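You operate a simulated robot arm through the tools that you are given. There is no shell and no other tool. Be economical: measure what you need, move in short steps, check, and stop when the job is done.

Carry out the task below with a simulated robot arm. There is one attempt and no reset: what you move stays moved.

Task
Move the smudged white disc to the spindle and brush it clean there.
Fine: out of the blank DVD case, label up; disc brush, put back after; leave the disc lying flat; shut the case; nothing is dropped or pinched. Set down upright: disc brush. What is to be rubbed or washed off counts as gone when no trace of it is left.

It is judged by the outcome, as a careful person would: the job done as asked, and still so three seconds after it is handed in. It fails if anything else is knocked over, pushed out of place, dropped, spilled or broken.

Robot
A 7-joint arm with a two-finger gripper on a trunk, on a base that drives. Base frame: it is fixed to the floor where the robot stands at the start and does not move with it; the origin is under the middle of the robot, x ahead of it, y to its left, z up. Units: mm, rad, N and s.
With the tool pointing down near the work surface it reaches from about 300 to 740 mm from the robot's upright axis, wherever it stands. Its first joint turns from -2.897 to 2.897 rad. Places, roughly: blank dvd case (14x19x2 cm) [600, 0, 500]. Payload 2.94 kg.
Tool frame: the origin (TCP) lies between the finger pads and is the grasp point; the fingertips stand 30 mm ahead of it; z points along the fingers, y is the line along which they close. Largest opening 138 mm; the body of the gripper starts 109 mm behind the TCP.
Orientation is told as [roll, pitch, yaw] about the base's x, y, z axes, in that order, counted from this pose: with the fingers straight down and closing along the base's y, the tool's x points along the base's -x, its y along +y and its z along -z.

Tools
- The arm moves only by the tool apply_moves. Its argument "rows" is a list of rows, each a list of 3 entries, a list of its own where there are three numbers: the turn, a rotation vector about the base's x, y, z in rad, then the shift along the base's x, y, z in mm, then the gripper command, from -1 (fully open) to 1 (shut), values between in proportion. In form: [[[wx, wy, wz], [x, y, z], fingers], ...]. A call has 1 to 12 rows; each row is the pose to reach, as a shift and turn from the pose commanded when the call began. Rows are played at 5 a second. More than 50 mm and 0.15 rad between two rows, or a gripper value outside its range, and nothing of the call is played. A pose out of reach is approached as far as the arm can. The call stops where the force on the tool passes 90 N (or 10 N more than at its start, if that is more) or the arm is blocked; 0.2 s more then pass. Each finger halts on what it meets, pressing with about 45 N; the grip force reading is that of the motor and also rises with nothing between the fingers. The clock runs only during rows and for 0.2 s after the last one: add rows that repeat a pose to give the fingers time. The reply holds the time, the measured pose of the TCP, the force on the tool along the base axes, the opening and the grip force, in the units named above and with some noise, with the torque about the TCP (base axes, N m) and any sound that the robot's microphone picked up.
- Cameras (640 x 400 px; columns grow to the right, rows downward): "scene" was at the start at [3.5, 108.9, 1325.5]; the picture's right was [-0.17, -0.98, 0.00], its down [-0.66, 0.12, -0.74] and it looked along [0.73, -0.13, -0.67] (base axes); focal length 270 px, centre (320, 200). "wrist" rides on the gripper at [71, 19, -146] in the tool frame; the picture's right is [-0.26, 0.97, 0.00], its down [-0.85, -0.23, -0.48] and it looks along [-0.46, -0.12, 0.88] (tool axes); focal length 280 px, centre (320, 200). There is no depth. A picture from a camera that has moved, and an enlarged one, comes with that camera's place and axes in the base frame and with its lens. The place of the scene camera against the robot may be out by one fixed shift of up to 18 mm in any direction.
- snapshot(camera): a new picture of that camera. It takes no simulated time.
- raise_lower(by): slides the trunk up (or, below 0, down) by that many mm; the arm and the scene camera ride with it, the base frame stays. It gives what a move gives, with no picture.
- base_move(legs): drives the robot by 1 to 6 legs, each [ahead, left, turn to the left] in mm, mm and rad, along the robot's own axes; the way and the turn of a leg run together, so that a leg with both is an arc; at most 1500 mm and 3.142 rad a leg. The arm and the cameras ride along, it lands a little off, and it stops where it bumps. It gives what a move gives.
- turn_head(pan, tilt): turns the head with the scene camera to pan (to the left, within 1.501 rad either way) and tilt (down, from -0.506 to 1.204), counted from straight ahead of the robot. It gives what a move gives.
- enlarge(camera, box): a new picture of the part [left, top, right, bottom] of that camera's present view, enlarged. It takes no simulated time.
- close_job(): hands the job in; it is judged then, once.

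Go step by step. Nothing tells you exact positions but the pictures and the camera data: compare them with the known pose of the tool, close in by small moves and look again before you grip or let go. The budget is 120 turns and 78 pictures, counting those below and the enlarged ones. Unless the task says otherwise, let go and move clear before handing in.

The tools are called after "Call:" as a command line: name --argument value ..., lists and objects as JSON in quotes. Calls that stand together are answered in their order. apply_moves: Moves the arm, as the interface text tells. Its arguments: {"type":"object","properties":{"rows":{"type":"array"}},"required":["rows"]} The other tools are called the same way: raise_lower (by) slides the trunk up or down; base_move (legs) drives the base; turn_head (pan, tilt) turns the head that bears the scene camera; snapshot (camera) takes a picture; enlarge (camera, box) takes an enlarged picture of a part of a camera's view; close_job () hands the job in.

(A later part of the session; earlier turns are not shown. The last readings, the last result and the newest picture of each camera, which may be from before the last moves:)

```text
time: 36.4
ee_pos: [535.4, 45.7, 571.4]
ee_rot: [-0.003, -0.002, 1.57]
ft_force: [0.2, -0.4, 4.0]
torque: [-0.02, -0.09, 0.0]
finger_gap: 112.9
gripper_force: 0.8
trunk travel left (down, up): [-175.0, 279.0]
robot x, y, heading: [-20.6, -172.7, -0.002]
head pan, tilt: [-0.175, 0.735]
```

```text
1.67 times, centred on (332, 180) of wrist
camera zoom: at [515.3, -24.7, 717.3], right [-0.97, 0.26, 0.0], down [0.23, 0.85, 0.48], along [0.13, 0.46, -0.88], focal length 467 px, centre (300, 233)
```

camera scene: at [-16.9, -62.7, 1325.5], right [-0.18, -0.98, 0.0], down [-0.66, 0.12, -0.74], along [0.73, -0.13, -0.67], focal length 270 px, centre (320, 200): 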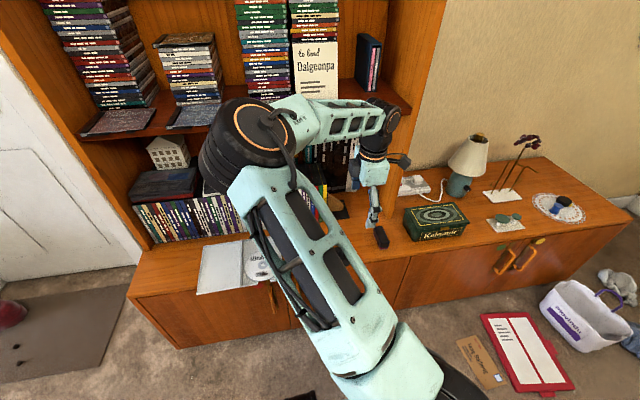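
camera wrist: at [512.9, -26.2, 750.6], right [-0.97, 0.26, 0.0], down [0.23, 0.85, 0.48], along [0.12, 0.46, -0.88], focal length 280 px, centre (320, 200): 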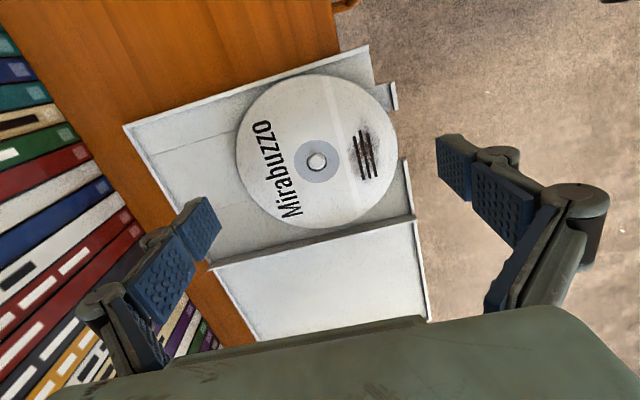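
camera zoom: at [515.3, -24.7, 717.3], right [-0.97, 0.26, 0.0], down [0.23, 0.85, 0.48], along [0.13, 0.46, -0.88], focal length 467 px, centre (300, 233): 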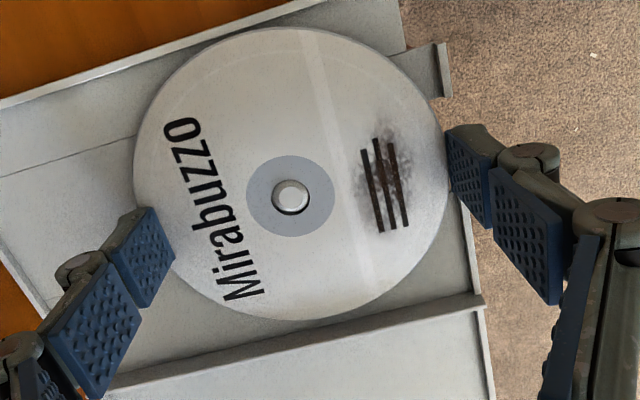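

The far fingertip is riding on top of the disc and the case got nudged ~3 mm; the tips evidently sit higher when opened wide. I'll open, re-centre and go lower.

Call:
apply_moves --rows '[[[0, 0, 0], [0, 0, 0], -0.75], [[0, 0, 0], [0, 0, 0], -0.85], [[0, 0, 0], [0, 0, 0], -0.85]]'

Call:
enlarge --camera "wrist" --box '[140, 60, 524, 300]'

```text
time: 37.2
ee_pos: [535.0, 45.9, 571.5]
ee_rot: [-0.001, -0.003, 1.572]
ft_force: [-0.2, -0.1, 0.2]
torque: [0.0, 0.03, 0.0]
finger_gap: 127.6
gripper_force: 0.1
trunk travel left (down, up): [-175.0, 279.0]
robot x, y, heading: [-20.1, -172.2, -0.003]
head pan, tilt: [-0.175, 0.735]
```

```text
1.67 times, centred on (332, 180) of wrist
camera zoom: at [515.4, -24.7, 716.7], right [-0.97, 0.26, 0.0], down [0.23, 0.85, 0.48], along [0.12, 0.46, -0.88], focal length 467 px, centre (300, 233)
```

zoom: 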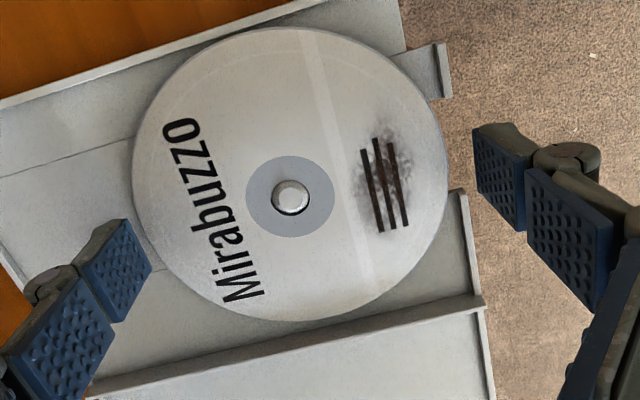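

Call:
apply_moves --rows '[[[0, 0, 0], [2.3, -0.6, 0], -0.88], [[0, 0, 0], [2.3, -0.6, -6], -0.88], [[0, 0, 0], [2.3, -0.6, -11], -0.88], [[0, 0, 0], [2.3, -0.6, -11], -0.88]]'

Call:
enlarge --camera "wrist" --box '[140, 60, 524, 300]'

```text
time: 38.2
ee_pos: [537.4, 44.0, 559.7]
ee_rot: [-0.001, -0.001, 1.571]
ft_force: [-0.7, -0.4, -0.1]
torque: [-0.02, -0.01, 0.03]
finger_gap: 129.9
gripper_force: 0.3
trunk travel left (down, up): [-175.0, 279.0]
robot x, y, heading: [-21.2, -174.8, -0.002]
head pan, tilt: [-0.175, 0.735]
```

```text
1.67 times, centred on (332, 180) of wrist
camera zoom: at [518.4, -25.4, 705.6], right [-0.97, 0.26, 0.0], down [0.23, 0.85, 0.48], along [0.12, 0.46, -0.88], focal length 467 px, centre (300, 233)
```

zoom: 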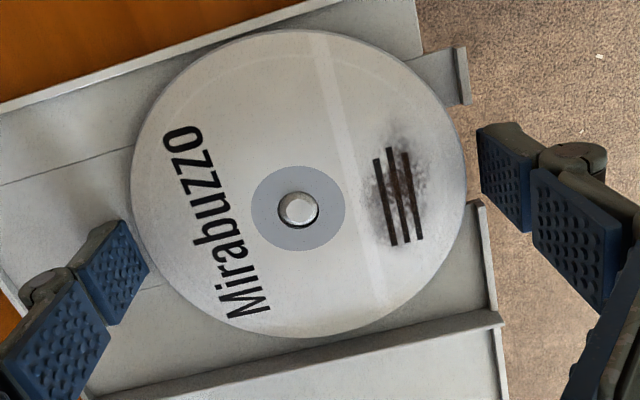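

Call:
apply_moves --rows '[[[0, 0, 0], [0, 0, 0], -0.8], [[0, 0, 0], [0, 0, 0], -0.76], [[0, 0, 0], [0, 0, 0], -0.74], [[0, 0, 0], [0, 0, 0], -0.72], [[0, 0, 0], [0, 0, 0], -0.71]]'

Call:
enlarge --camera "wrist" --box '[140, 60, 524, 300]'

```text
time: 39.4
ee_pos: [538.0, 45.8, 562.0]
ee_rot: [-0.003, -0.003, 1.571]
ft_force: [3.7, 1.2, 9.5]
torque: [0.0, -0.68, -0.02]
finger_gap: 125.9
gripper_force: 5.7
trunk travel left (down, up): [-175.0, 279.0]
robot x, y, heading: [-22.1, -171.9, -0.0]
head pan, tilt: [-0.175, 0.735]
```

```text
1.67 times, centred on (332, 180) of wrist
camera zoom: at [518.4, -25.5, 706.7], right [-0.97, 0.26, 0.0], down [0.23, 0.85, 0.48], along [0.13, 0.46, -0.88], focal length 467 px, centre (300, 233)
```

zoom: 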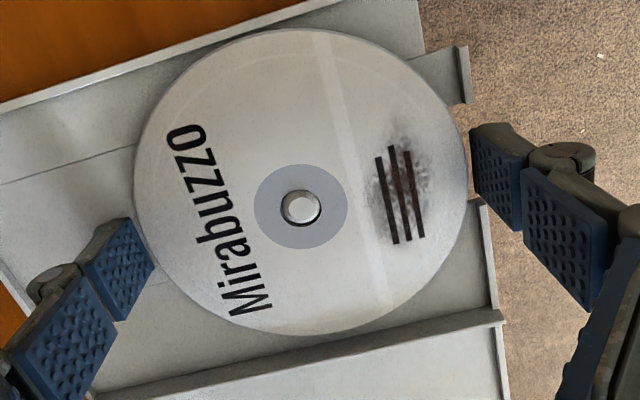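

The far tip met the tray floor (tips extend as they close). I'll raise 6 mm, which should put the tips between floor and disc, and close again.

Call:
apply_moves --rows '[[[0, 0, 0], [0, 0, 3], -0.85], [[0, 0, 0], [-0.5, 0, 6], -0.85], [[0, 0, 0], [-0.5, 0, 6], -0.8], [[0, 0, 0], [-0.5, 0, 6], -0.76], [[0, 0, 0], [-0.5, 0, 6], -0.74], [[0, 0, 0], [-0.5, 0, 6], -0.72], [[0, 0, 0], [-0.5, 0, 6], -0.72]]'

Call:
enlarge --camera "wrist" --box '[140, 60, 524, 300]'

```text
time: 41.0
ee_pos: [535.3, 45.9, 566.0]
ee_rot: [-0.001, -0.002, 1.571]
ft_force: [-0.3, 0.2, 0.6]
torque: [-0.01, -0.02, 0.02]
finger_gap: 119.4
gripper_force: 0.9
trunk travel left (down, up): [-175.0, 279.0]
robot x, y, heading: [-17.1, -167.6, 0.0]
head pan, tilt: [-0.175, 0.735]
```

```text
1.67 times, centred on (332, 180) of wrist
camera zoom: at [517.6, -24.9, 711.2], right [-0.97, 0.26, 0.0], down [0.23, 0.85, 0.48], along [0.12, 0.46, -0.88], focal length 467 px, centre (300, 233)
```

zoom: 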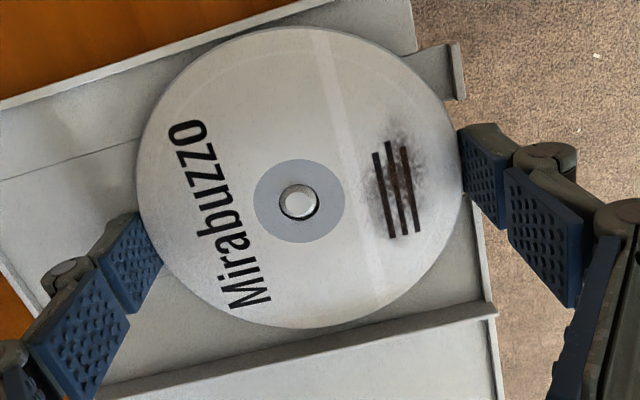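

Call:
apply_moves --rows '[[[0, 0, 0], [0, 0, 0], -0.7], [[0, 0, 0], [0, 0, 0], -0.66], [[0, 0, 0], [0, 0, 0], -0.62], [[0, 0, 0], [0, 0, 0], -0.62]]'

Call:
enlarge --camera "wrist" --box '[140, 60, 524, 300]'

```text
time: 42.0
ee_pos: [535.8, 45.7, 566.6]
ee_rot: [0.0, -0.002, 1.571]
ft_force: [-0.4, -0.3, 5.4]
torque: [-0.04, 0.05, -0.01]
finger_gap: 117.9
gripper_force: 45.3
trunk travel left (down, up): [-175.0, 279.0]
robot x, y, heading: [-20.7, -173.5, -0.004]
head pan, tilt: [-0.175, 0.735]
```

```text
1.67 times, centred on (332, 180) of wrist
camera zoom: at [517.4, -24.9, 711.8], right [-0.97, 0.26, 0.0], down [0.23, 0.85, 0.48], along [0.12, 0.46, -0.88], focal length 467 px, centre (300, 233)
```

zoom: 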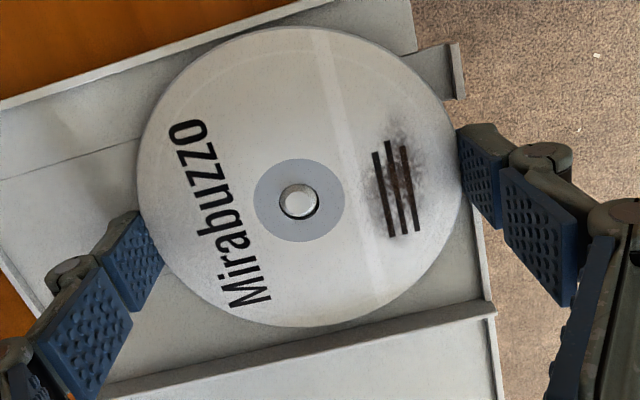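

The disc is gripped across its diameter. Lifting gently.

Call:
apply_moves --rows '[[[0, 0, 0], [0, 0, 2], -0.62], [[0, 0, 0], [0, 0, 5], -0.62], [[0, 0, 0], [0, 0, 9], -0.62], [[0, 0, 0], [0, 0, 15], -0.62], [[0, 0, 0], [0, 0, 30], -0.62], [[0, 0, 0], [0, 0, 30], -0.62]]'

Call:
enlarge --camera "wrist" --box '[140, 60, 524, 300]'

```text
time: 43.4
ee_pos: [536.8, 46.9, 596.6]
ee_rot: [-0.001, -0.003, 1.571]
ft_force: [-0.2, -0.5, -0.5]
torque: [-0.02, 0.02, 0.03]
finger_gap: 117.4
gripper_force: 44.4
trunk travel left (down, up): [-175.0, 279.0]
robot x, y, heading: [-19.2, -167.4, -0.0]
head pan, tilt: [-0.175, 0.735]
```

```text
1.67 times, centred on (332, 180) of wrist
camera zoom: at [517.7, -24.3, 741.7], right [-0.96, 0.26, 0.0], down [0.23, 0.85, 0.48], along [0.12, 0.46, -0.88], focal length 467 px, centre (300, 233)
```

zoom: 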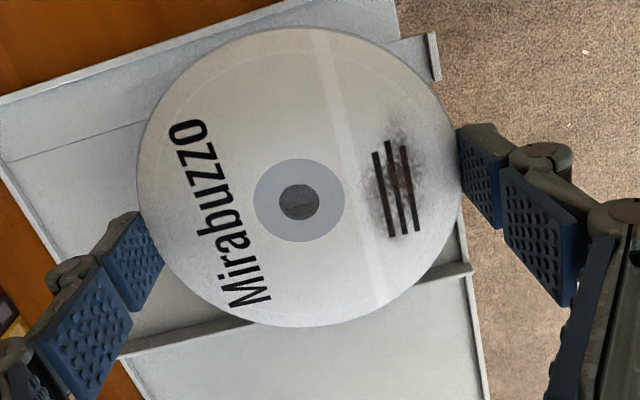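

The disc is off the hub, label up. Now carry it high toward the spindle and measure the spindle position from just beside it.

Call:
apply_moves --rows '[[[0, 0, 0], [0, 0, 40], -0.62], [[0, 0, 0], [0, -30, 70], -0.62], [[0, 0, 0], [-3, -70, 90], -0.62], [[0, 0, 0], [-6, -115, 90], -0.62], [[0, 0, 0], [-9, -160, 90], -0.62], [[0, 0, 0], [-9, -190, 90], -0.62], [[0, 0, 0], [-9, -197, 90], -0.62], [[0, 0, 0], [-9, -197, 90], -0.62]]'

Call:
enlarge --camera "wrist" --box '[224, 0, 416, 120]'

```text
time: 45.2
ee_pos: [527.3, -149.0, 687.1]
ee_rot: [0.0, -0.002, 1.572]
ft_force: [0.3, -0.1, -1.2]
torque: [-0.03, -0.02, 0.0]
finger_gap: 117.7
gripper_force: 44.9
trunk travel left (down, up): [-175.0, 279.0]
robot x, y, heading: [-20.4, -168.1, 0.001]
head pan, tilt: [-0.175, 0.735]
```

```text
3.33 times, centred on (320, 60) of wrist
camera zoom: at [508.2, -220.4, 832.3], right [-0.97, 0.26, 0.0], down [0.23, 0.85, 0.48], along [0.12, 0.46, -0.88], focal length 935 px, centre (320, 667)
```

zoom: 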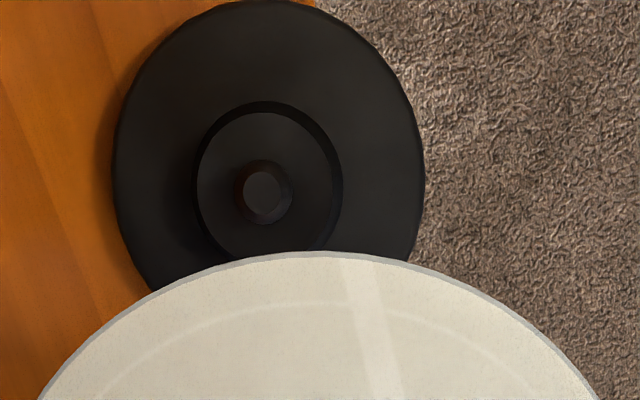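

Peg located at about [523, -217]. I'll move the disc over it, hovering at a safe height, and check through the hole.

Call:
apply_moves --rows '[[[0, 0, 0], [-2, -40, 0], -0.62], [[0, 0, 0], [-3.7, -66.7, 0], -0.62], [[0, 0, 0], [-3.7, -66.7, -45], -0.62], [[0, 0, 0], [-3.7, -66.7, -82], -0.62], [[0, 0, 0], [-3.7, -66.7, -82], -0.62]]'

Call:
enlarge --camera "wrist" --box '[256, 140, 384, 220]'

Call:
enlarge --camera "scene" --box '[280, 170, 440, 270]'

```text
time: 46.4
ee_pos: [522.3, -215.8, 602.4]
ee_rot: [0.001, -0.003, 1.57]
ft_force: [0.5, -0.2, -0.5]
torque: [0.02, -0.04, -0.02]
finger_gap: 117.5
gripper_force: 45.0
trunk travel left (down, up): [-175.0, 279.0]
robot x, y, heading: [-20.6, -171.0, -0.007]
head pan, tilt: [-0.175, 0.735]
```

```text
5.00 times, centred on (320, 180) of wrist
camera zoom: at [503.3, -286.8, 747.9], right [-0.97, 0.26, 0.0], down [0.23, 0.85, 0.48], along [0.12, 0.46, -0.88], focal length 1402 px, centre (320, 300)
```

zoom: 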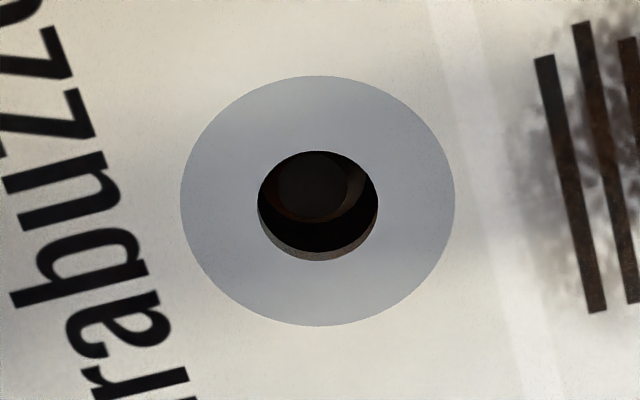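

```text
4.00 times, centred on (360, 220) of scene
camera zoom: at [-16.7, -62.7, 1325.5], right [-0.18, -0.98, 0.0], down [-0.66, 0.12, -0.74], along [0.73, -0.13, -0.67], focal length 1081 px, centre (160, 120)
```

zoom: 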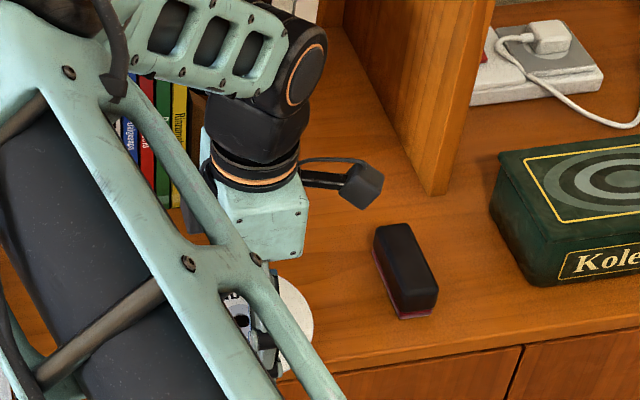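

Peg and hole are within about 1 mm; the peg top seems only ~5 mm below the disc. Small correction and slow descent.

Call:
apply_moves --rows '[[[0, 0, 0], [0.5, -0.8, 0], -0.62], [[0, 0, 0], [0.5, -0.8, -4], -0.62], [[0, 0, 0], [0.5, -0.8, -8], -0.62], [[0, 0, 0], [0.5, -0.8, -8], -0.62]]'

Call:
enlarge --camera "wrist" --box '[256, 140, 384, 220]'

```text
time: 47.4
ee_pos: [523.5, -217.8, 595.4]
ee_rot: [0.001, -0.004, 1.571]
ft_force: [-2.2, 0.7, 3.4]
torque: [0.0, 0.04, 0.04]
finger_gap: 117.7
gripper_force: 45.1
trunk travel left (down, up): [-175.0, 279.0]
robot x, y, heading: [-18.2, -171.1, -0.006]
head pan, tilt: [-0.175, 0.735]
```

```text
5.00 times, centred on (320, 180) of wrist
camera zoom: at [505.0, -287.8, 741.3], right [-0.97, 0.26, 0.0], down [0.23, 0.85, 0.48], along [0.12, 0.46, -0.88], focal length 1402 px, centre (320, 300)
```

zoom: 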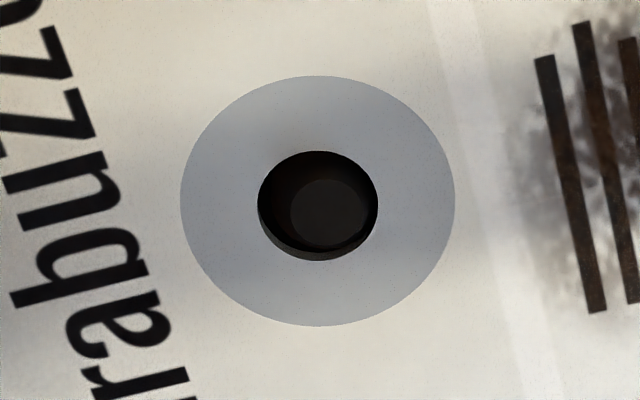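

Call:
apply_moves --rows '[[[0, 0, 0], [-0.7, 0.5, 1], -0.62], [[0, 0, 0], [-1.4, 0.9, 0], -0.62], [[0, 0, 0], [-1.4, 0.9, -3], -0.62], [[0, 0, 0], [-1.4, 0.9, -3], -0.62]]'

Call:
enlarge --camera "wrist" --box '[256, 140, 384, 220]'

```text
time: 48.4
ee_pos: [522.4, -216.4, 593.6]
ee_rot: [-0.002, -0.001, 1.569]
ft_force: [-0.6, -0.8, -0.2]
torque: [-0.01, 0.02, -0.01]
finger_gap: 117.6
gripper_force: 45.8
trunk travel left (down, up): [-175.0, 279.0]
robot x, y, heading: [-20.5, -169.8, -0.004]
head pan, tilt: [-0.175, 0.735]
```

```text
5.00 times, centred on (320, 180) of wrist
camera zoom: at [503.8, -287.8, 738.6], right [-0.97, 0.26, 0.0], down [0.23, 0.85, 0.48], along [0.12, 0.46, -0.88], focal length 1402 px, centre (320, 300)
```

zoom: 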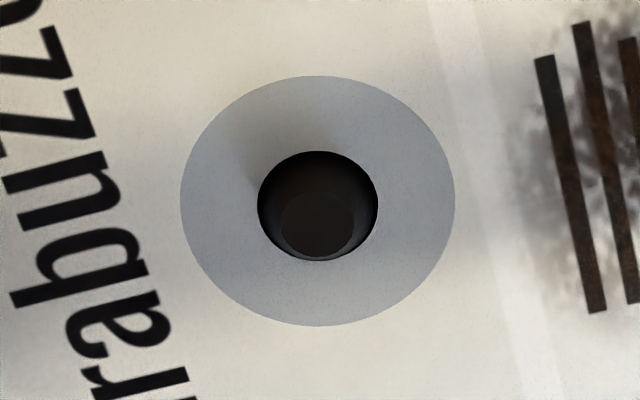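

Call:
apply_moves --rows '[[[0, 0, 0], [0, 0, -2], -0.62], [[0, 0, 0], [0, 0, -4], -0.62], [[0, 0, 0], [0, 0, -6], -0.62], [[0, 0, 0], [0, 0, -6], -0.62]]'

Call:
enlarge --camera "wrist" --box '[256, 140, 384, 220]'

```text
time: 49.4
ee_pos: [522.4, -217.9, 587.5]
ee_rot: [0.0, 0.001, 1.571]
ft_force: [-0.6, 0.9, 0.5]
torque: [0.01, 0.01, -0.02]
finger_gap: 117.4
gripper_force: 44.7
trunk travel left (down, up): [-175.0, 279.0]
robot x, y, heading: [-21.6, -170.1, -0.001]
head pan, tilt: [-0.175, 0.735]
```

```text
5.00 times, centred on (320, 180) of wrist
camera zoom: at [504.0, -288.0, 732.8], right [-0.97, 0.26, 0.0], down [0.23, 0.85, 0.48], along [0.12, 0.46, -0.88], focal length 1402 px, centre (320, 300)
```

zoom: 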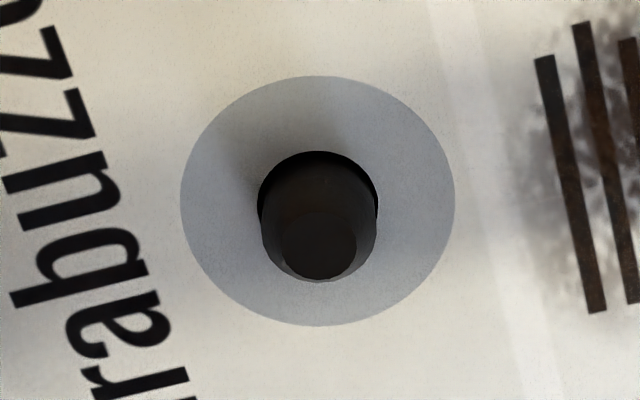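

Call:
apply_moves --rows '[[[0, 0, 0], [0, 0.5, -2], -0.62], [[0, 0, 0], [0, 0.5, -4], -0.62], [[0, 0, 0], [0, 0.5, -6], -0.62], [[0, 0, 0], [0, 0.5, -6], -0.62]]'

```text
time: 50.4
ee_pos: [523.0, -217.2, 584.6]
ee_rot: [-0.005, 0.0, 1.571]
ft_force: [-7.6, -1.8, 30.5]
torque: [-0.01, 0.28, -0.01]
finger_gap: 117.9
gripper_force: 45.1
trunk travel left (down, up): [-175.0, 279.0]
robot x, y, heading: [-19.2, -177.4, 0.002]
head pan, tilt: [-0.175, 0.735]
```

Call:
apply_moves --rows '[[[0, 0, 0], [0, 0, 2], -0.62], [[0, 0, 0], [0, 0, 2], -0.62]]'

Call:
enlarge --camera "wrist" --box '[192, 60, 448, 220]'

Call:
enlarge --camera "wrist" --box '[256, 140, 384, 220]'

```text
time: 51.0
ee_pos: [522.9, -217.3, 584.1]
ee_rot: [-0.002, -0.001, 1.57]
ft_force: [-3.2, -3.3, 18.4]
torque: [-0.07, 0.14, 0.02]
finger_gap: 117.3
gripper_force: 44.9
trunk travel left (down, up): [-175.0, 279.0]
robot x, y, heading: [-19.7, -171.0, -0.001]
head pan, tilt: [-0.175, 0.735]
```

```text
2.50 times, centred on (320, 140) of wrist
camera zoom: at [503.6, -287.6, 729.6], right [-0.96, 0.26, 0.0], down [0.23, 0.85, 0.48], along [0.13, 0.46, -0.88], focal length 701 px, centre (320, 350)
```

zoom: 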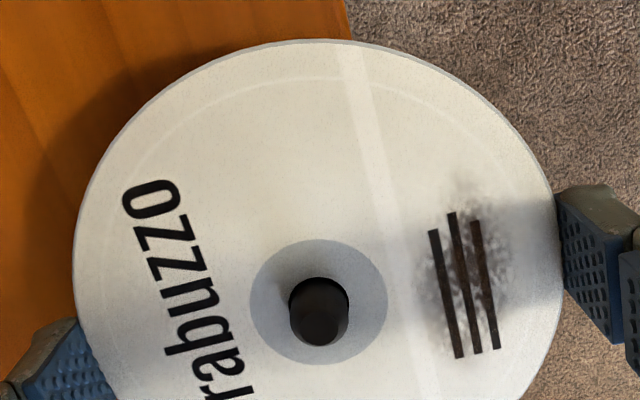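

```text
5.00 times, centred on (320, 180) of wrist
camera zoom: at [503.6, -287.6, 729.6], right [-0.96, 0.26, 0.0], down [0.23, 0.85, 0.48], along [0.13, 0.46, -0.88], focal length 1402 px, centre (320, 300)
```

zoom: 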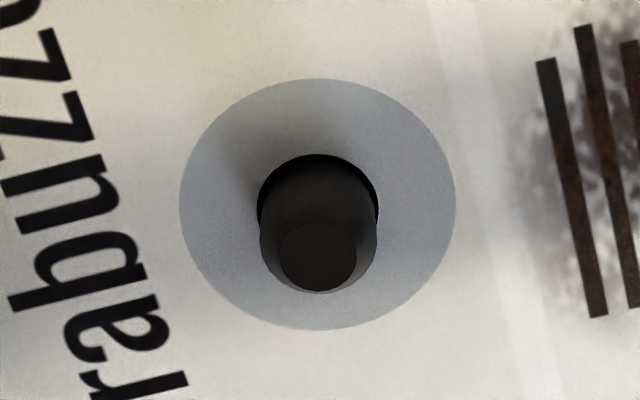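

Contact at z≈584.5 — either resting on the step or binding on the snug peg. I'll relieve the side load and probe again.

Call:
apply_moves --rows '[[[0, 0, 0], [0, 0, 2], -0.62], [[0, 0, 0], [-0.7, -0.6, 1], -0.62], [[0, 0, 0], [-0.7, -0.6, -1], -0.62], [[0, 0, 0], [-0.7, -0.6, -3], -0.62], [[0, 0, 0], [-0.7, -0.6, -3], -0.62]]'

Call:
snapshot --camera "scene"

```text
time: 52.2
ee_pos: [523.5, -216.3, 583.0]
ee_rot: [-0.003, -0.002, 1.572]
ft_force: [-1.5, 2.9, 29.6]
torque: [0.01, 0.07, 0.05]
finger_gap: 117.5
gripper_force: 44.5
trunk travel left (down, up): [-175.0, 279.0]
robot x, y, heading: [-21.0, -172.4, -0.002]
head pan, tilt: [-0.175, 0.735]
```

```text
24 pictures are left
camera scene: at [-19.7, -62.3, 1325.6], right [-0.18, -0.98, 0.0], down [-0.66, 0.12, -0.74], along [0.73, -0.13, -0.67], focal length 270 px, centre (320, 200)
```

scene: 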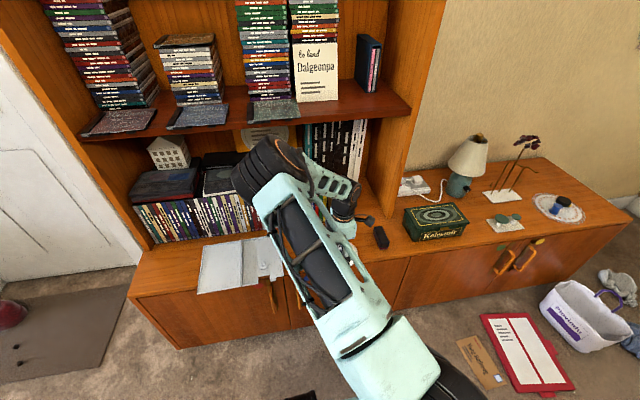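

Contact height repeats with little side load, so the disc is seated on the step. Take the load off and release slowly.

Call:
apply_moves --rows '[[[0, 0, 0], [0, 0, 2], -0.62], [[0, 0, 0], [0, 0, 3], -0.62], [[0, 0, 0], [0, 0, 3], -0.68], [[0, 0, 0], [0, 0, 3], -0.74], [[0, 0, 0], [0, 0, 3], -0.8], [[0, 0, 0], [0, 0, 3], -0.9], [[0, 0, 0], [0, 0, 3], -1], [[0, 0, 0], [0, 0, 3], -1]]'

Call:
enlarge --camera "wrist" --box '[160, 60, 480, 260]'

```text
time: 54.0
ee_pos: [522.4, -218.2, 583.9]
ee_rot: [-0.002, -0.001, 1.57]
ft_force: [0.2, -0.7, 0.3]
torque: [0.03, 0.01, 0.01]
finger_gap: 138.1
gripper_force: 0.0
trunk travel left (down, up): [-175.0, 279.0]
robot x, y, heading: [-20.0, -168.7, -0.002]
head pan, tilt: [-0.175, 0.735]
```

```text
2.00 times, centred on (320, 160) of wrist
camera zoom: at [503.9, -288.6, 728.7], right [-0.97, 0.26, 0.0], down [0.23, 0.85, 0.48], along [0.12, 0.46, -0.88], focal length 561 px, centre (320, 280)
```

zoom: 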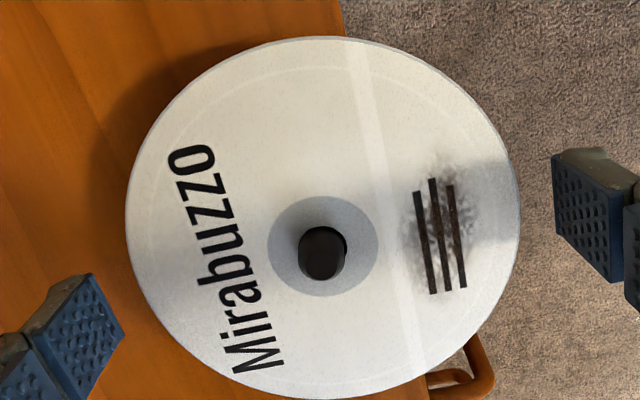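

The disc lies seated and label up on the spindle. Next I rise, rotate the tool to yaw 0, and go look at the brush (near [575,-393]).

Call:
apply_moves --rows '[[[0, 0, 0], [0, 0, 30], -1], [[0, 0, 0], [0, 0, 70], -1], [[0, 0, 0], [0, 0, 115], -1], [[0, 0, -0.14], [4, -20, 120], -1], [[0, 0, -0.28], [8, -40, 120], -1], [[0, 0, -0.42], [12, -60, 120], -1], [[0, 0, -0.56], [16, -80, 120], -1], [[0, 0, -0.7], [20, -100, 120], -0.8], [[0, 0, -0.84], [24, -120, 120], -0.5], [[0, 0, -0.98], [28, -140, 120], -0.2], [[0, 0, -1.12], [32, -160, 120], -0.1], [[0, 0, -1.26], [36, -172, 120], 0]]'

Call:
apply_moves --rows '[[[0, 0, -0.14], [3, -2, -10], 0], [[0, 0, -0.28], [6, -4, -20], 0], [[0, 0, -0.311], [8, -5, -25], 0], [[0, 0, -0.311], [8, -5, -25], 0]]'

Call:
snapshot --camera "wrist"

```text
time: 56.6
ee_pos: [556.5, -389.2, 703.5]
ee_rot: [0.001, -0.002, 0.31]
ft_force: [-0.4, -0.1, -0.4]
torque: [0.01, 0.02, -0.02]
finger_gap: 69.0
gripper_force: 0.1
trunk travel left (down, up): [-175.0, 279.0]
robot x, y, heading: [-21.2, -171.4, -0.003]
head pan, tilt: [-0.175, 0.735]
```

```text
time: 57.6
ee_pos: [566.8, -394.2, 678.3]
ee_rot: [0.0, 0.0, -0.001]
ft_force: [-0.8, -0.4, 0.1]
torque: [-0.01, -0.04, -0.02]
finger_gap: 69.0
gripper_force: 0.0
trunk travel left (down, up): [-175.0, 279.0]
robot x, y, heading: [-18.3, -170.0, -0.004]
head pan, tilt: [-0.175, 0.735]
```

```text
22 pictures are left
camera wrist: at [495.3, -375.1, 823.7], right [0.26, 0.96, 0.0], down [0.85, -0.23, 0.48], along [0.46, -0.12, -0.88], focal length 280 px, centre (320, 200)
```

wrist: 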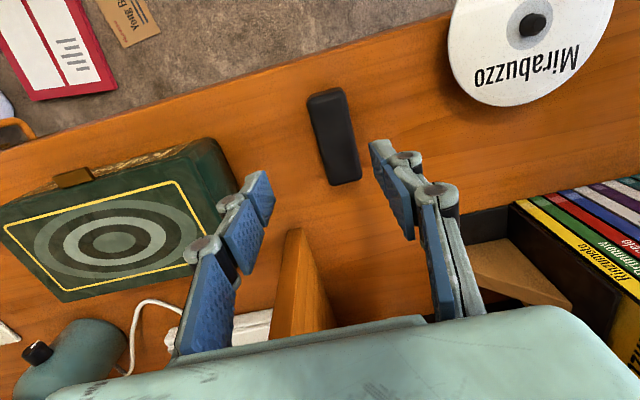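

Brush centre ≈ [571,-379], long axis nearly along x. I'll align over it and descend part way, then check.

Call:
apply_moves --rows '[[[0, 0, -0.03], [4, 15, 0], 0], [[0, 0, -0.03], [4, 15, -40], 0], [[0, 0, -0.03], [4, 15, -65], 0], [[0, 0, -0.03], [4, 15, -65], 0]]'

Call:
snapshot --camera "wrist"

```text
time: 58.6
ee_pos: [570.5, -379.3, 610.8]
ee_rot: [0.0, -0.003, -0.029]
ft_force: [-0.9, -0.2, -0.2]
torque: [-0.03, 0.01, 0.01]
finger_gap: 69.0
gripper_force: 0.0
trunk travel left (down, up): [-175.0, 279.0]
robot x, y, heading: [-19.0, -170.6, 0.001]
head pan, tilt: [-0.175, 0.735]
```

```text
21 pictures are left
camera wrist: at [500.5, -358.3, 757.1], right [0.29, 0.96, 0.0], down [0.84, -0.26, 0.48], along [0.46, -0.14, -0.88], focal length 280 px, centre (320, 200)
```

wrist: 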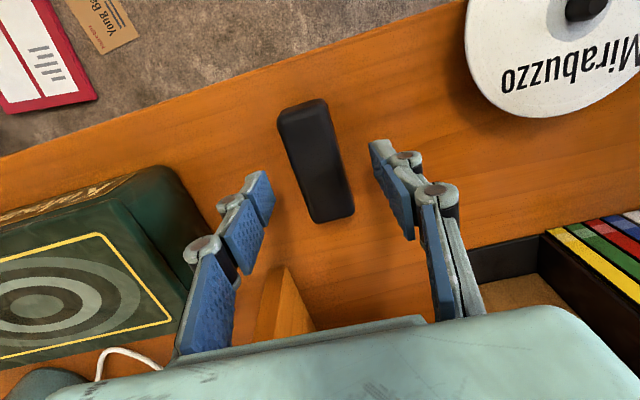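

Call:
apply_moves --rows '[[[0, 0, 0], [-4, 0, 0], 0.2], [[0, 0, 0], [-4, 0, -14], 0.2], [[0, 0, 0], [-4, 0, -27], 0.2], [[0, 0, 0], [-4, 0, -27], 0.4], [[0, 0, 0], [-4, 0, -27], 0.48], [[0, 0, 0], [-4, 0, -27], 0.52], [[0, 0, 0], [-4, 0, -27], 0.56], [[0, 0, 0], [-4, 0, -27], 0.56]]'

Call:
snapshot --camera "wrist"

```text
time: 60.4
ee_pos: [566.8, -379.2, 587.3]
ee_rot: [0.0, -0.003, -0.03]
ft_force: [-0.2, -0.3, 0.3]
torque: [0.0, -0.02, -0.02]
finger_gap: 32.7
gripper_force: 44.8
trunk travel left (down, up): [-175.0, 279.0]
robot x, y, heading: [-21.8, -173.9, 0.001]
head pan, tilt: [-0.175, 0.735]
```

```text
20 pictures are left
camera wrist: at [496.7, -357.2, 731.6], right [0.29, 0.96, 0.0], down [0.84, -0.26, 0.48], along [0.46, -0.14, -0.88], focal length 280 px, centre (320, 200)
```

wrist: 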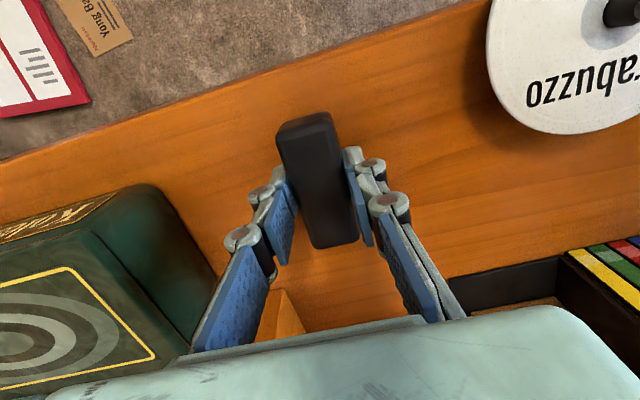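

The brush is gripped (TCP at ≈[566.7,-379.3,586.5], to be remembered). Lift it and carry it over the smudge, rotating it so its length lies along y.

Call:
apply_moves --rows '[[[0, 0, 0], [0, 0, 20], 0.6], [[0, 0, 0], [0, 0, 50], 0.6], [[0, 0, 0], [0, 0, 84], 0.6], [[0, 0, 0.145], [-7, 15, 84], 0.6], [[0, 0, 0.29], [-14, 30, 84], 0.6], [[0, 0, 0.435], [-21, 45, 84], 0.6], [[0, 0, 0.58], [-28, 60, 84], 0.6], [[0, 0, 0.725], [-35, 75, 84], 0.6], [[0, 0, 0.87], [-42, 90, 84], 0.6], [[0, 0, 1.015], [-49, 105, 84], 0.6], [[0, 0, 1.16], [-56, 120, 84], 0.6], [[0, 0, 1.305], [-63, 135, 84], 0.6]]'

Call:
apply_moves --rows '[[[0, 0, 0.145], [-10, 15, 0], 0.6], [[0, 0, 0.29], [-20, 28, 0], 0.6], [[0, 0, 0.296], [-20, 29, -14], 0.6], [[0, 0, 0.296], [-20, 29, -26], 0.6], [[0, 0, 0.296], [-20, 29, -26], 0.6]]'

Call:
snapshot --camera "wrist"

```text
time: 63.0
ee_pos: [503.3, -243.9, 671.0]
ee_rot: [0.001, -0.001, 1.277]
ft_force: [-0.4, 0.2, -0.8]
torque: [0.02, 0.01, -0.01]
finger_gap: 32.6
gripper_force: 44.6
trunk travel left (down, up): [-175.0, 279.0]
robot x, y, heading: [-23.2, -169.0, -0.003]
head pan, tilt: [-0.175, 0.735]
```

```text
time: 64.2
ee_pos: [483.8, -216.2, 644.4]
ee_rot: [-0.001, -0.002, 1.572]
ft_force: [-0.2, 0.1, -0.3]
torque: [0.0, -0.03, -0.01]
finger_gap: 32.6
gripper_force: 45.5
trunk travel left (down, up): [-175.0, 279.0]
robot x, y, heading: [-19.8, -171.5, -0.004]
head pan, tilt: [-0.175, 0.735]
```

```text
19 pictures are left
camera wrist: at [465.2, -286.3, 789.5], right [-0.97, 0.26, 0.0], down [0.23, 0.85, 0.48], along [0.12, 0.46, -0.88], focal length 280 px, centre (320, 200)
```

wrist: 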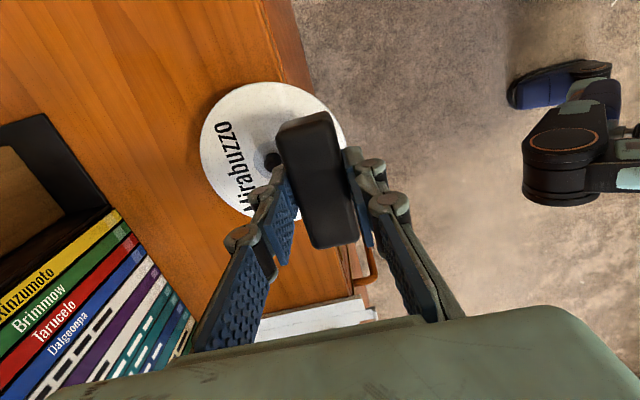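

Call:
apply_moves --rows '[[[0, 0, 0], [0, 0, -6], 0.6], [[0, 0, 0], [0, 0, -11], 0.6], [[0, 0, 0], [0, 0, -16], 0.6], [[0, 0, 0], [0, 0, -16], 0.6]]'

Call:
apply_moves --rows '[[[0, 0, 0], [0, 0, -2], 0.6], [[0, 0, 0], [0, 0, -4], 0.6], [[0, 0, 0], [0, 0, -4], 0.6]]'

```text
time: 65.2
ee_pos: [483.0, -216.5, 627.9]
ee_rot: [-0.001, -0.001, 1.57]
ft_force: [-0.6, -0.9, -0.7]
torque: [-0.03, 0.02, 0.0]
finger_gap: 33.1
gripper_force: 44.8
trunk travel left (down, up): [-175.0, 279.0]
robot x, y, heading: [-20.7, -169.4, -0.002]
head pan, tilt: [-0.175, 0.735]
```

```text
time: 66.0
ee_pos: [484.2, -216.6, 623.2]
ee_rot: [0.0, 0.0, 1.572]
ft_force: [-0.5, 0.1, 0.0]
torque: [-0.01, 0.01, 0.03]
finger_gap: 33.0
gripper_force: 45.3
trunk travel left (down, up): [-175.0, 279.0]
robot x, y, heading: [-21.1, -174.3, 0.0]
head pan, tilt: [-0.175, 0.735]
```

Call:
apply_moves --rows '[[[0, 0, 0], [0, 0, -1], 0.6], [[0, 0, 0], [0, 0, -2], 0.6], [[0, 0, 0], [0, 0, -3], 0.6], [[0, 0, 0], [0, 0, -3], 0.6]]'

Call:
snapshot --camera "wrist"

```text
time: 67.0
ee_pos: [484.1, -215.2, 620.7]
ee_rot: [0.002, -0.003, 1.571]
ft_force: [-0.2, -0.4, -1.1]
torque: [0.0, 0.01, 0.02]
finger_gap: 32.6
gripper_force: 44.5
trunk travel left (down, up): [-175.0, 279.0]
robot x, y, heading: [-19.9, -170.1, -0.002]
head pan, tilt: [-0.175, 0.735]
```

```text
18 pictures are left
camera wrist: at [464.7, -286.3, 766.8], right [-0.97, 0.26, 0.0], down [0.23, 0.85, 0.48], along [0.12, 0.46, -0.88], focal length 280 px, centre (320, 200)
```

wrist: 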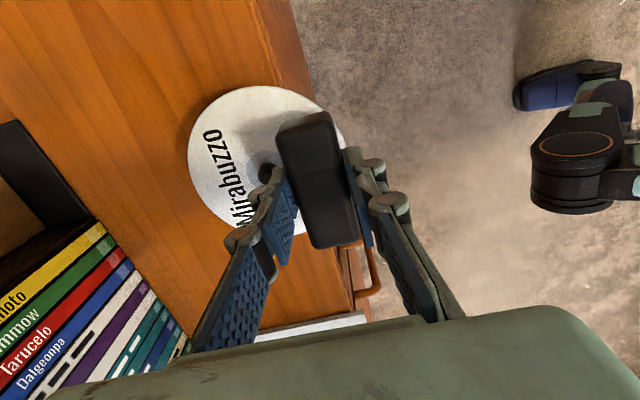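

Call:
apply_moves --rows '[[[0, 0, 0], [0, 0, -1], 0.6], [[0, 0, 0], [0, 0, -2], 0.6], [[0, 0, 0], [0, 0, -2], 0.6]]'

Call:
apply_moves --rows '[[[0, 0, 0], [0, 0, -1], 0.6], [[0, 0, 0], [0, 0, -2], 0.6], [[0, 0, 0], [0, 0, -2], 0.6]]'

```text
time: 67.8
ee_pos: [482.0, -215.6, 619.6]
ee_rot: [0.0, -0.003, 1.573]
ft_force: [0.4, 0.0, 0.0]
torque: [-0.02, -0.04, 0.02]
finger_gap: 32.8
gripper_force: 45.0
trunk travel left (down, up): [-175.0, 279.0]
robot x, y, heading: [-21.4, -170.6, 0.0]
head pan, tilt: [-0.175, 0.735]
```

```text
time: 68.6
ee_pos: [484.1, -215.6, 617.1]
ee_rot: [-0.001, -0.001, 1.572]
ft_force: [0.1, 0.0, -0.8]
torque: [0.0, -0.02, -0.01]
finger_gap: 32.5
gripper_force: 44.9
trunk travel left (down, up): [-175.0, 279.0]
robot x, y, heading: [-18.1, -170.3, 0.003]
head pan, tilt: [-0.175, 0.735]
```

Call:
apply_moves --rows '[[[0, 0, 0], [0, 0, -1], 0.6], [[0, 0, 0], [0, 0, -2], 0.6], [[0, 0, 0], [0, 0, -2], 0.6]]'

Call:
enlarge --camera "wrist" --box '[180, 80, 372, 200]'

```text
time: 69.4
ee_pos: [483.0, -214.4, 615.1]
ee_rot: [-0.001, -0.001, 1.571]
ft_force: [0.4, 0.6, -0.9]
torque: [0.01, -0.01, 0.0]
finger_gap: 32.8
gripper_force: 45.2
trunk travel left (down, up): [-175.0, 279.0]
robot x, y, heading: [-20.0, -172.3, -0.002]
head pan, tilt: [-0.175, 0.735]
```

```text
3.33 times, centred on (276, 140) of wrist
camera zoom: at [464.6, -286.1, 760.6], right [-0.97, 0.26, 0.0], down [0.23, 0.85, 0.48], along [0.12, 0.46, -0.88], focal length 935 px, centre (467, 400)
```

zoom: 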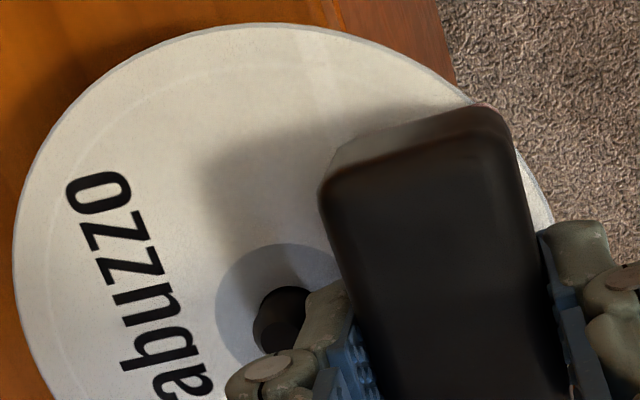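

Call:
apply_moves --rows '[[[0, 0, 0], [0, 0, -1], 0.6], [[0, 0, 0], [0, 0, -2], 0.6], [[0, 0, 0], [0, 0, -2], 0.6]]'

Call:
apply_moves --rows '[[[0, 0, 0], [0, 0, -1], 0.6], [[0, 0, 0], [0, 0, -2], 0.6], [[0, 0, 0], [0, 0, -2], 0.6]]'

```text
time: 70.2
ee_pos: [484.3, -215.7, 614.5]
ee_rot: [0.0, -0.003, 1.57]
ft_force: [-1.8, -0.1, 6.9]
torque: [0.0, -0.03, 0.01]
finger_gap: 32.4
gripper_force: 44.8
trunk travel left (down, up): [-175.0, 279.0]
robot x, y, heading: [-24.0, -165.5, 0.002]
head pan, tilt: [-0.175, 0.735]
```

```text
time: 71.0
ee_pos: [483.7, -215.6, 612.7]
ee_rot: [-0.005, -0.001, 1.57]
ft_force: [-1.1, -0.3, 19.7]
torque: [-0.05, -0.25, 0.02]
finger_gap: 32.7
gripper_force: 44.9
trunk travel left (down, up): [-175.0, 279.0]
robot x, y, heading: [-20.8, -173.8, -0.0]
head pan, tilt: [-0.175, 0.735]
```

Contact made (~10 N/mm). I ease to a light pressure and brush with radial strokes along x.

Call:
apply_moves --rows '[[[0, 0, 0], [0, 0, 1.3], 0.6], [[0, 0, 0], [-7, 0, 1.3], 0.6], [[0, 0, 0], [-14, 0, 1.3], 0.6], [[0, 0, 0], [-7, 0, 1.3], 0.6], [[0, 0, 0], [0, 0, 1.3], 0.6], [[0, 0, 0], [8, 0, 1.3], 0.6], [[0, 0, 0], [0, 0, 1.3], 0.6], [[0, 0, 0], [-7, 0, 1.3], 0.6], [[0, 0, 0], [-14, 0, 1.3], 0.6], [[0, 0, 0], [-7, 0, 1.3], 0.6], [[0, 0, 0], [0, 0, 1.3], 0.6], [[0, 0, 0], [8, 0, 1.3], 0.6]]'

Call:
apply_moves --rows '[[[0, 0, 0], [-8, 0, 0], 0.6], [[0, 0, 0], [-15, 0, 0], 0.6], [[0, 0, 0], [-22, 0, 0], 0.6], [[0, 0, 0], [-15, 0, 0], 0.6], [[0, 0, 0], [-8, 0, 0], 0.6], [[0, 0, 0], [0, 0, 0], 0.6], [[0, 0, 0], [-8, 0, 0], 0.6], [[0, 0, 0], [-15, 0, 0], 0.6], [[0, 0, 0], [-22, 0, 0], 0.6], [[0, 0, 0], [-15, 0, 0], 0.6], [[0, 0, 0], [-8, 0, 0], 0.6], [[0, 0, 0], [0, 0, 0], 0.6]]'

```text
time: 73.6
ee_pos: [490.3, -215.3, 613.8]
ee_rot: [-0.001, 0.0, 1.571]
ft_force: [-9.4, 0.9, 15.6]
torque: [-0.03, 0.13, 0.02]
finger_gap: 32.7
gripper_force: 45.0
trunk travel left (down, up): [-175.0, 279.0]
robot x, y, heading: [-22.0, -168.0, -0.002]
head pan, tilt: [-0.175, 0.735]
```

```text
time: 76.2
ee_pos: [490.4, -214.8, 612.9]
ee_rot: [0.002, -0.001, 1.571]
ft_force: [-6.8, 0.1, 11.2]
torque: [-0.02, 0.14, 0.01]
finger_gap: 32.7
gripper_force: 45.1
trunk travel left (down, up): [-175.0, 279.0]
robot x, y, heading: [-24.6, -173.1, -0.003]
head pan, tilt: [-0.175, 0.735]
```

Call:
apply_moves --rows '[[[0, 0, 0], [0, 0, 20], 0.6], [[0, 0, 0], [-5, 10, 45], 0.6], [[0, 0, 0], [-5, 40, 55], 0.6], [[0, 0, 0], [-5, 62, 55], 0.6], [[0, 0, 0], [-5, 62, 55], 0.6]]'

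Call:
enlarge --camera "wrist" --box '[200, 0, 392, 120]'

```text
time: 77.4
ee_pos: [486.9, -154.9, 667.2]
ee_rot: [0.001, 0.0, 1.571]
ft_force: [0.4, -0.9, -1.2]
torque: [-0.01, -0.01, -0.01]
finger_gap: 32.6
gripper_force: 44.8
trunk travel left (down, up): [-175.0, 279.0]
robot x, y, heading: [-21.7, -171.6, -0.003]
head pan, tilt: [-0.175, 0.735]
```

```text
3.33 times, centred on (296, 60) of wrist
camera zoom: at [467.9, -224.5, 813.2], right [-0.96, 0.26, 0.0], down [0.23, 0.85, 0.48], along [0.12, 0.46, -0.88], focal length 935 px, centre (400, 667)
```

zoom: 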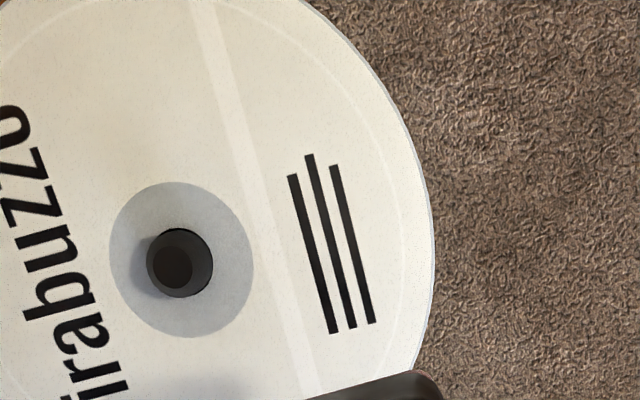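

The smudge is completely gone. Now return the brush to where it stood, reversing all commanded moves.

Call:
apply_moves --rows '[[[0, 0, -0.1455], [7.3, -20.5, 5], 0.6], [[0, 0, -0.291], [14.5, -41, 5], 0.6], [[0, 0, -0.4365], [21.8, -61.6, 5], 0.6], [[0, 0, -0.582], [29, -82, 5], 0.6], [[0, 0, -0.7275], [36.3, -102.7, 5], 0.6], [[0, 0, -0.873], [43.6, -123, 5], 0.6], [[0, 0, -1.0185], [51, -143.8, 5], 0.6], [[0, 0, -1.164], [58, -164, 5], 0.6], [[0, 0, -1.3095], [65.5, -185, 5], 0.6], [[0, 0, -1.455], [72.7, -205.5, 5], 0.6], [[0, 0, -1.601], [80, -226, 5], 0.6], [[0, 0, -1.601], [80, -226, -30], 0.6]]'

Call:
apply_moves --rows '[[[0, 0, 0], [0, 0, -25], 0.6], [[0, 0, 0], [0, 0, -40], 0.6], [[0, 0, 0], [0, 0, -46], 0.6], [[0, 0, 0], [0, 0, -49], 0.6], [[0, 0, 0], [0, 0, -49], 0.6]]'

Call:
snapshot --camera "wrist"

```text
time: 80.0
ee_pos: [566.0, -379.8, 637.4]
ee_rot: [0.0, -0.002, -0.03]
ft_force: [0.5, 0.8, -0.1]
torque: [0.02, 0.0, 0.02]
finger_gap: 32.7
gripper_force: 44.9
trunk travel left (down, up): [-175.0, 279.0]
robot x, y, heading: [-19.6, -174.6, -0.003]
head pan, tilt: [-0.175, 0.735]
```

```text
time: 81.2
ee_pos: [566.8, -380.8, 589.3]
ee_rot: [0.0, -0.002, -0.029]
ft_force: [0.1, 0.4, -0.6]
torque: [-0.01, 0.02, 0.0]
finger_gap: 33.0
gripper_force: 45.2
trunk travel left (down, up): [-175.0, 279.0]
robot x, y, heading: [-20.8, -173.6, -0.004]
head pan, tilt: [-0.175, 0.735]
```

```text
15 pictures are left
camera wrist: at [496.8, -358.5, 734.4], right [0.29, 0.96, 0.0], down [0.84, -0.26, 0.48], along [0.46, -0.14, -0.88], focal length 280 px, centre (320, 200)
```

wrist: 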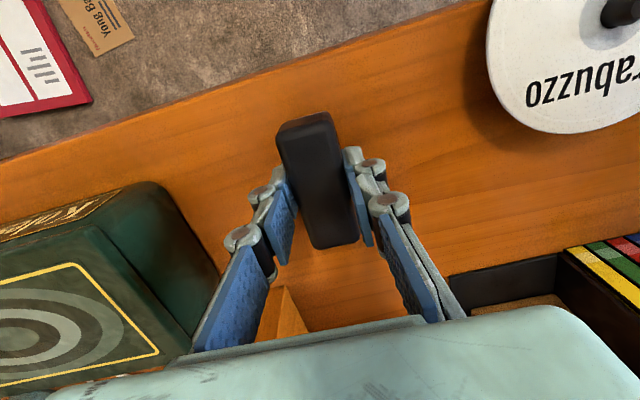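

Call:
apply_moves --rows '[[[0, 0, 0], [0, 0, -1], 0.6], [[0, 0, 0], [0, 0, -2.3], 0.6], [[0, 0, 0], [0, 0, -2.3], 0.6]]'

```text
time: 82.0
ee_pos: [566.3, -380.6, 586.1]
ee_rot: [0.0, -0.002, -0.028]
ft_force: [-1.0, 0.7, 0.3]
torque: [-0.03, -0.01, -0.02]
finger_gap: 32.9
gripper_force: 44.9
trunk travel left (down, up): [-175.0, 279.0]
robot x, y, heading: [-18.8, -172.3, -0.001]
head pan, tilt: [-0.175, 0.735]
```

Call:
apply_moves --rows '[[[0, 0, 0], [0, 0, -0.5], 0.6], [[0, 0, 0], [0, 0, -0.8], 0.6], [[0, 0, 0], [0, 0, -0.8], 0.6]]'

```text
time: 82.8
ee_pos: [567.0, -379.5, 585.5]
ee_rot: [0.0, -0.002, -0.03]
ft_force: [0.4, -0.2, 0.8]
torque: [0.03, 0.03, 0.0]
finger_gap: 32.7
gripper_force: 45.0
trunk travel left (down, up): [-175.0, 279.0]
robot x, y, heading: [-17.8, -170.7, -0.001]
head pan, tilt: [-0.175, 0.735]
```

Call:
apply_moves --rows '[[[0, 0, 0], [0, 0, -0.5], 0.6], [[0, 0, 0], [0, 0, -1], 0.6], [[0, 0, 0], [0, 0, -1], 0.6]]'

```text
time: 83.6
ee_pos: [566.8, -379.5, 585.5]
ee_rot: [-0.001, 0.0, -0.03]
ft_force: [1.4, 0.0, 6.2]
torque: [0.0, 0.19, 0.02]
finger_gap: 32.7
gripper_force: 45.1
trunk travel left (down, up): [-175.0, 279.0]
robot x, y, heading: [-19.7, -172.5, -0.006]
head pan, tilt: [-0.175, 0.735]
```

Brush touches the ledge. Release and rise.

Call:
apply_moves --rows '[[[0, 0, 0], [0, 0, 0.4], 0.5], [[0, 0, 0], [0, 0, 0.4], 0.4], [[0, 0, 0], [0, 0, 0.4], 0.2], [[0, 0, 0], [0, 0, 0.4], 0.1], [[0, 0, 0], [0, 0, 25], 0.1], [[0, 0, 0], [0, 0, 65], 0.1], [[0, 0, 0], [0, 0, 105], 0.1], [[0, 0, 0], [0, 0, 105], 0.1]]'

Call:
snapshot --camera "wrist"

```text
time: 85.4
ee_pos: [567.0, -381.5, 691.6]
ee_rot: [0.0, -0.002, -0.03]
ft_force: [-0.5, -0.8, -0.8]
torque: [0.01, 0.0, 0.0]
finger_gap: 61.8
gripper_force: 0.1
trunk travel left (down, up): [-175.0, 279.0]
robot x, y, heading: [-24.5, -170.9, -0.001]
head pan, tilt: [-0.175, 0.735]
```

```text
14 pictures are left
camera wrist: at [495.5, -359.0, 836.6], right [0.29, 0.96, 0.0], down [0.84, -0.26, 0.48], along [0.46, -0.14, -0.88], focal length 280 px, centre (320, 200)
```

wrist: 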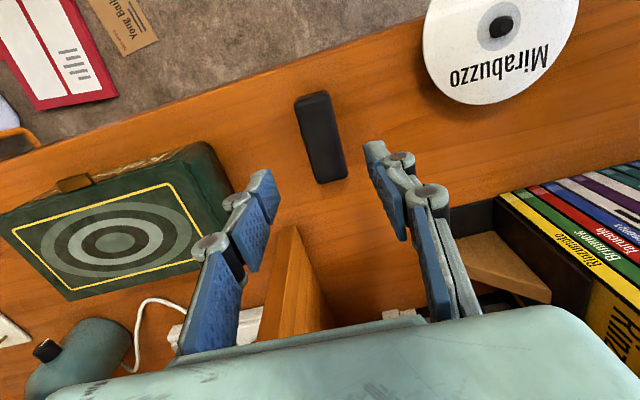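

The brush stands upright back in place and the disc looks clean. Now to shut the case: I'll back off and prepare a horizontal tool again.

Call:
apply_moves --rows '[[[0, 0, 0.1], [-30, 20, 10], 0], [[0, 0, 0.24], [-60, 50, 20], -0.2], [[0, 0, 0.38], [-90, 80, 20], -0.5], [[0, 0, 0.52], [-110, 100, 20], -0.5], [[0, 0, 0.66], [-130, 120, 20], -0.5], [[0, 0, 0.8], [-140, 140, 20], -0.5], [[0, 0, 0.94], [-150, 160, 20], -0.5], [[0, 0, 1.08], [-150, 180, 20], -0.5], [[0, 0, 1.22], [-150, 200, 20], -0.5], [[0, 0, 1.36], [-150, 220, 20], -0.5], [[0, 0, 1.5], [-150, 240, 20], -0.5], [[0, 0, 1.6], [-150, 260, 20], -0.5]]'

Call:
base_move --legs '[[-200, 0, 0], [0, 240, 0]]'

```text
time: 88.0
ee_pos: [417.4, -120.4, 709.7]
ee_rot: [-0.001, -0.002, 1.573]
ft_force: [-0.1, -0.4, 0.3]
torque: [0.02, -0.02, 0.0]
finger_gap: 103.4
gripper_force: 0.1
trunk travel left (down, up): [-175.0, 279.0]
robot x, y, heading: [-21.0, -172.2, -0.001]
head pan, tilt: [-0.175, 0.735]
```

```text
time: 91.9
ee_pos: [213.9, 120.7, 709.5]
ee_rot: [-0.002, 0.0, 1.578]
ft_force: [0.5, 0.6, 0.1]
torque: [-0.01, 0.02, 0.01]
finger_gap: 103.6
gripper_force: 0.1
trunk travel left (down, up): [-175.0, 279.0]
robot x, y, heading: [-222.0, 66.3, 0.008]
head pan, tilt: [-0.175, 0.735]
```

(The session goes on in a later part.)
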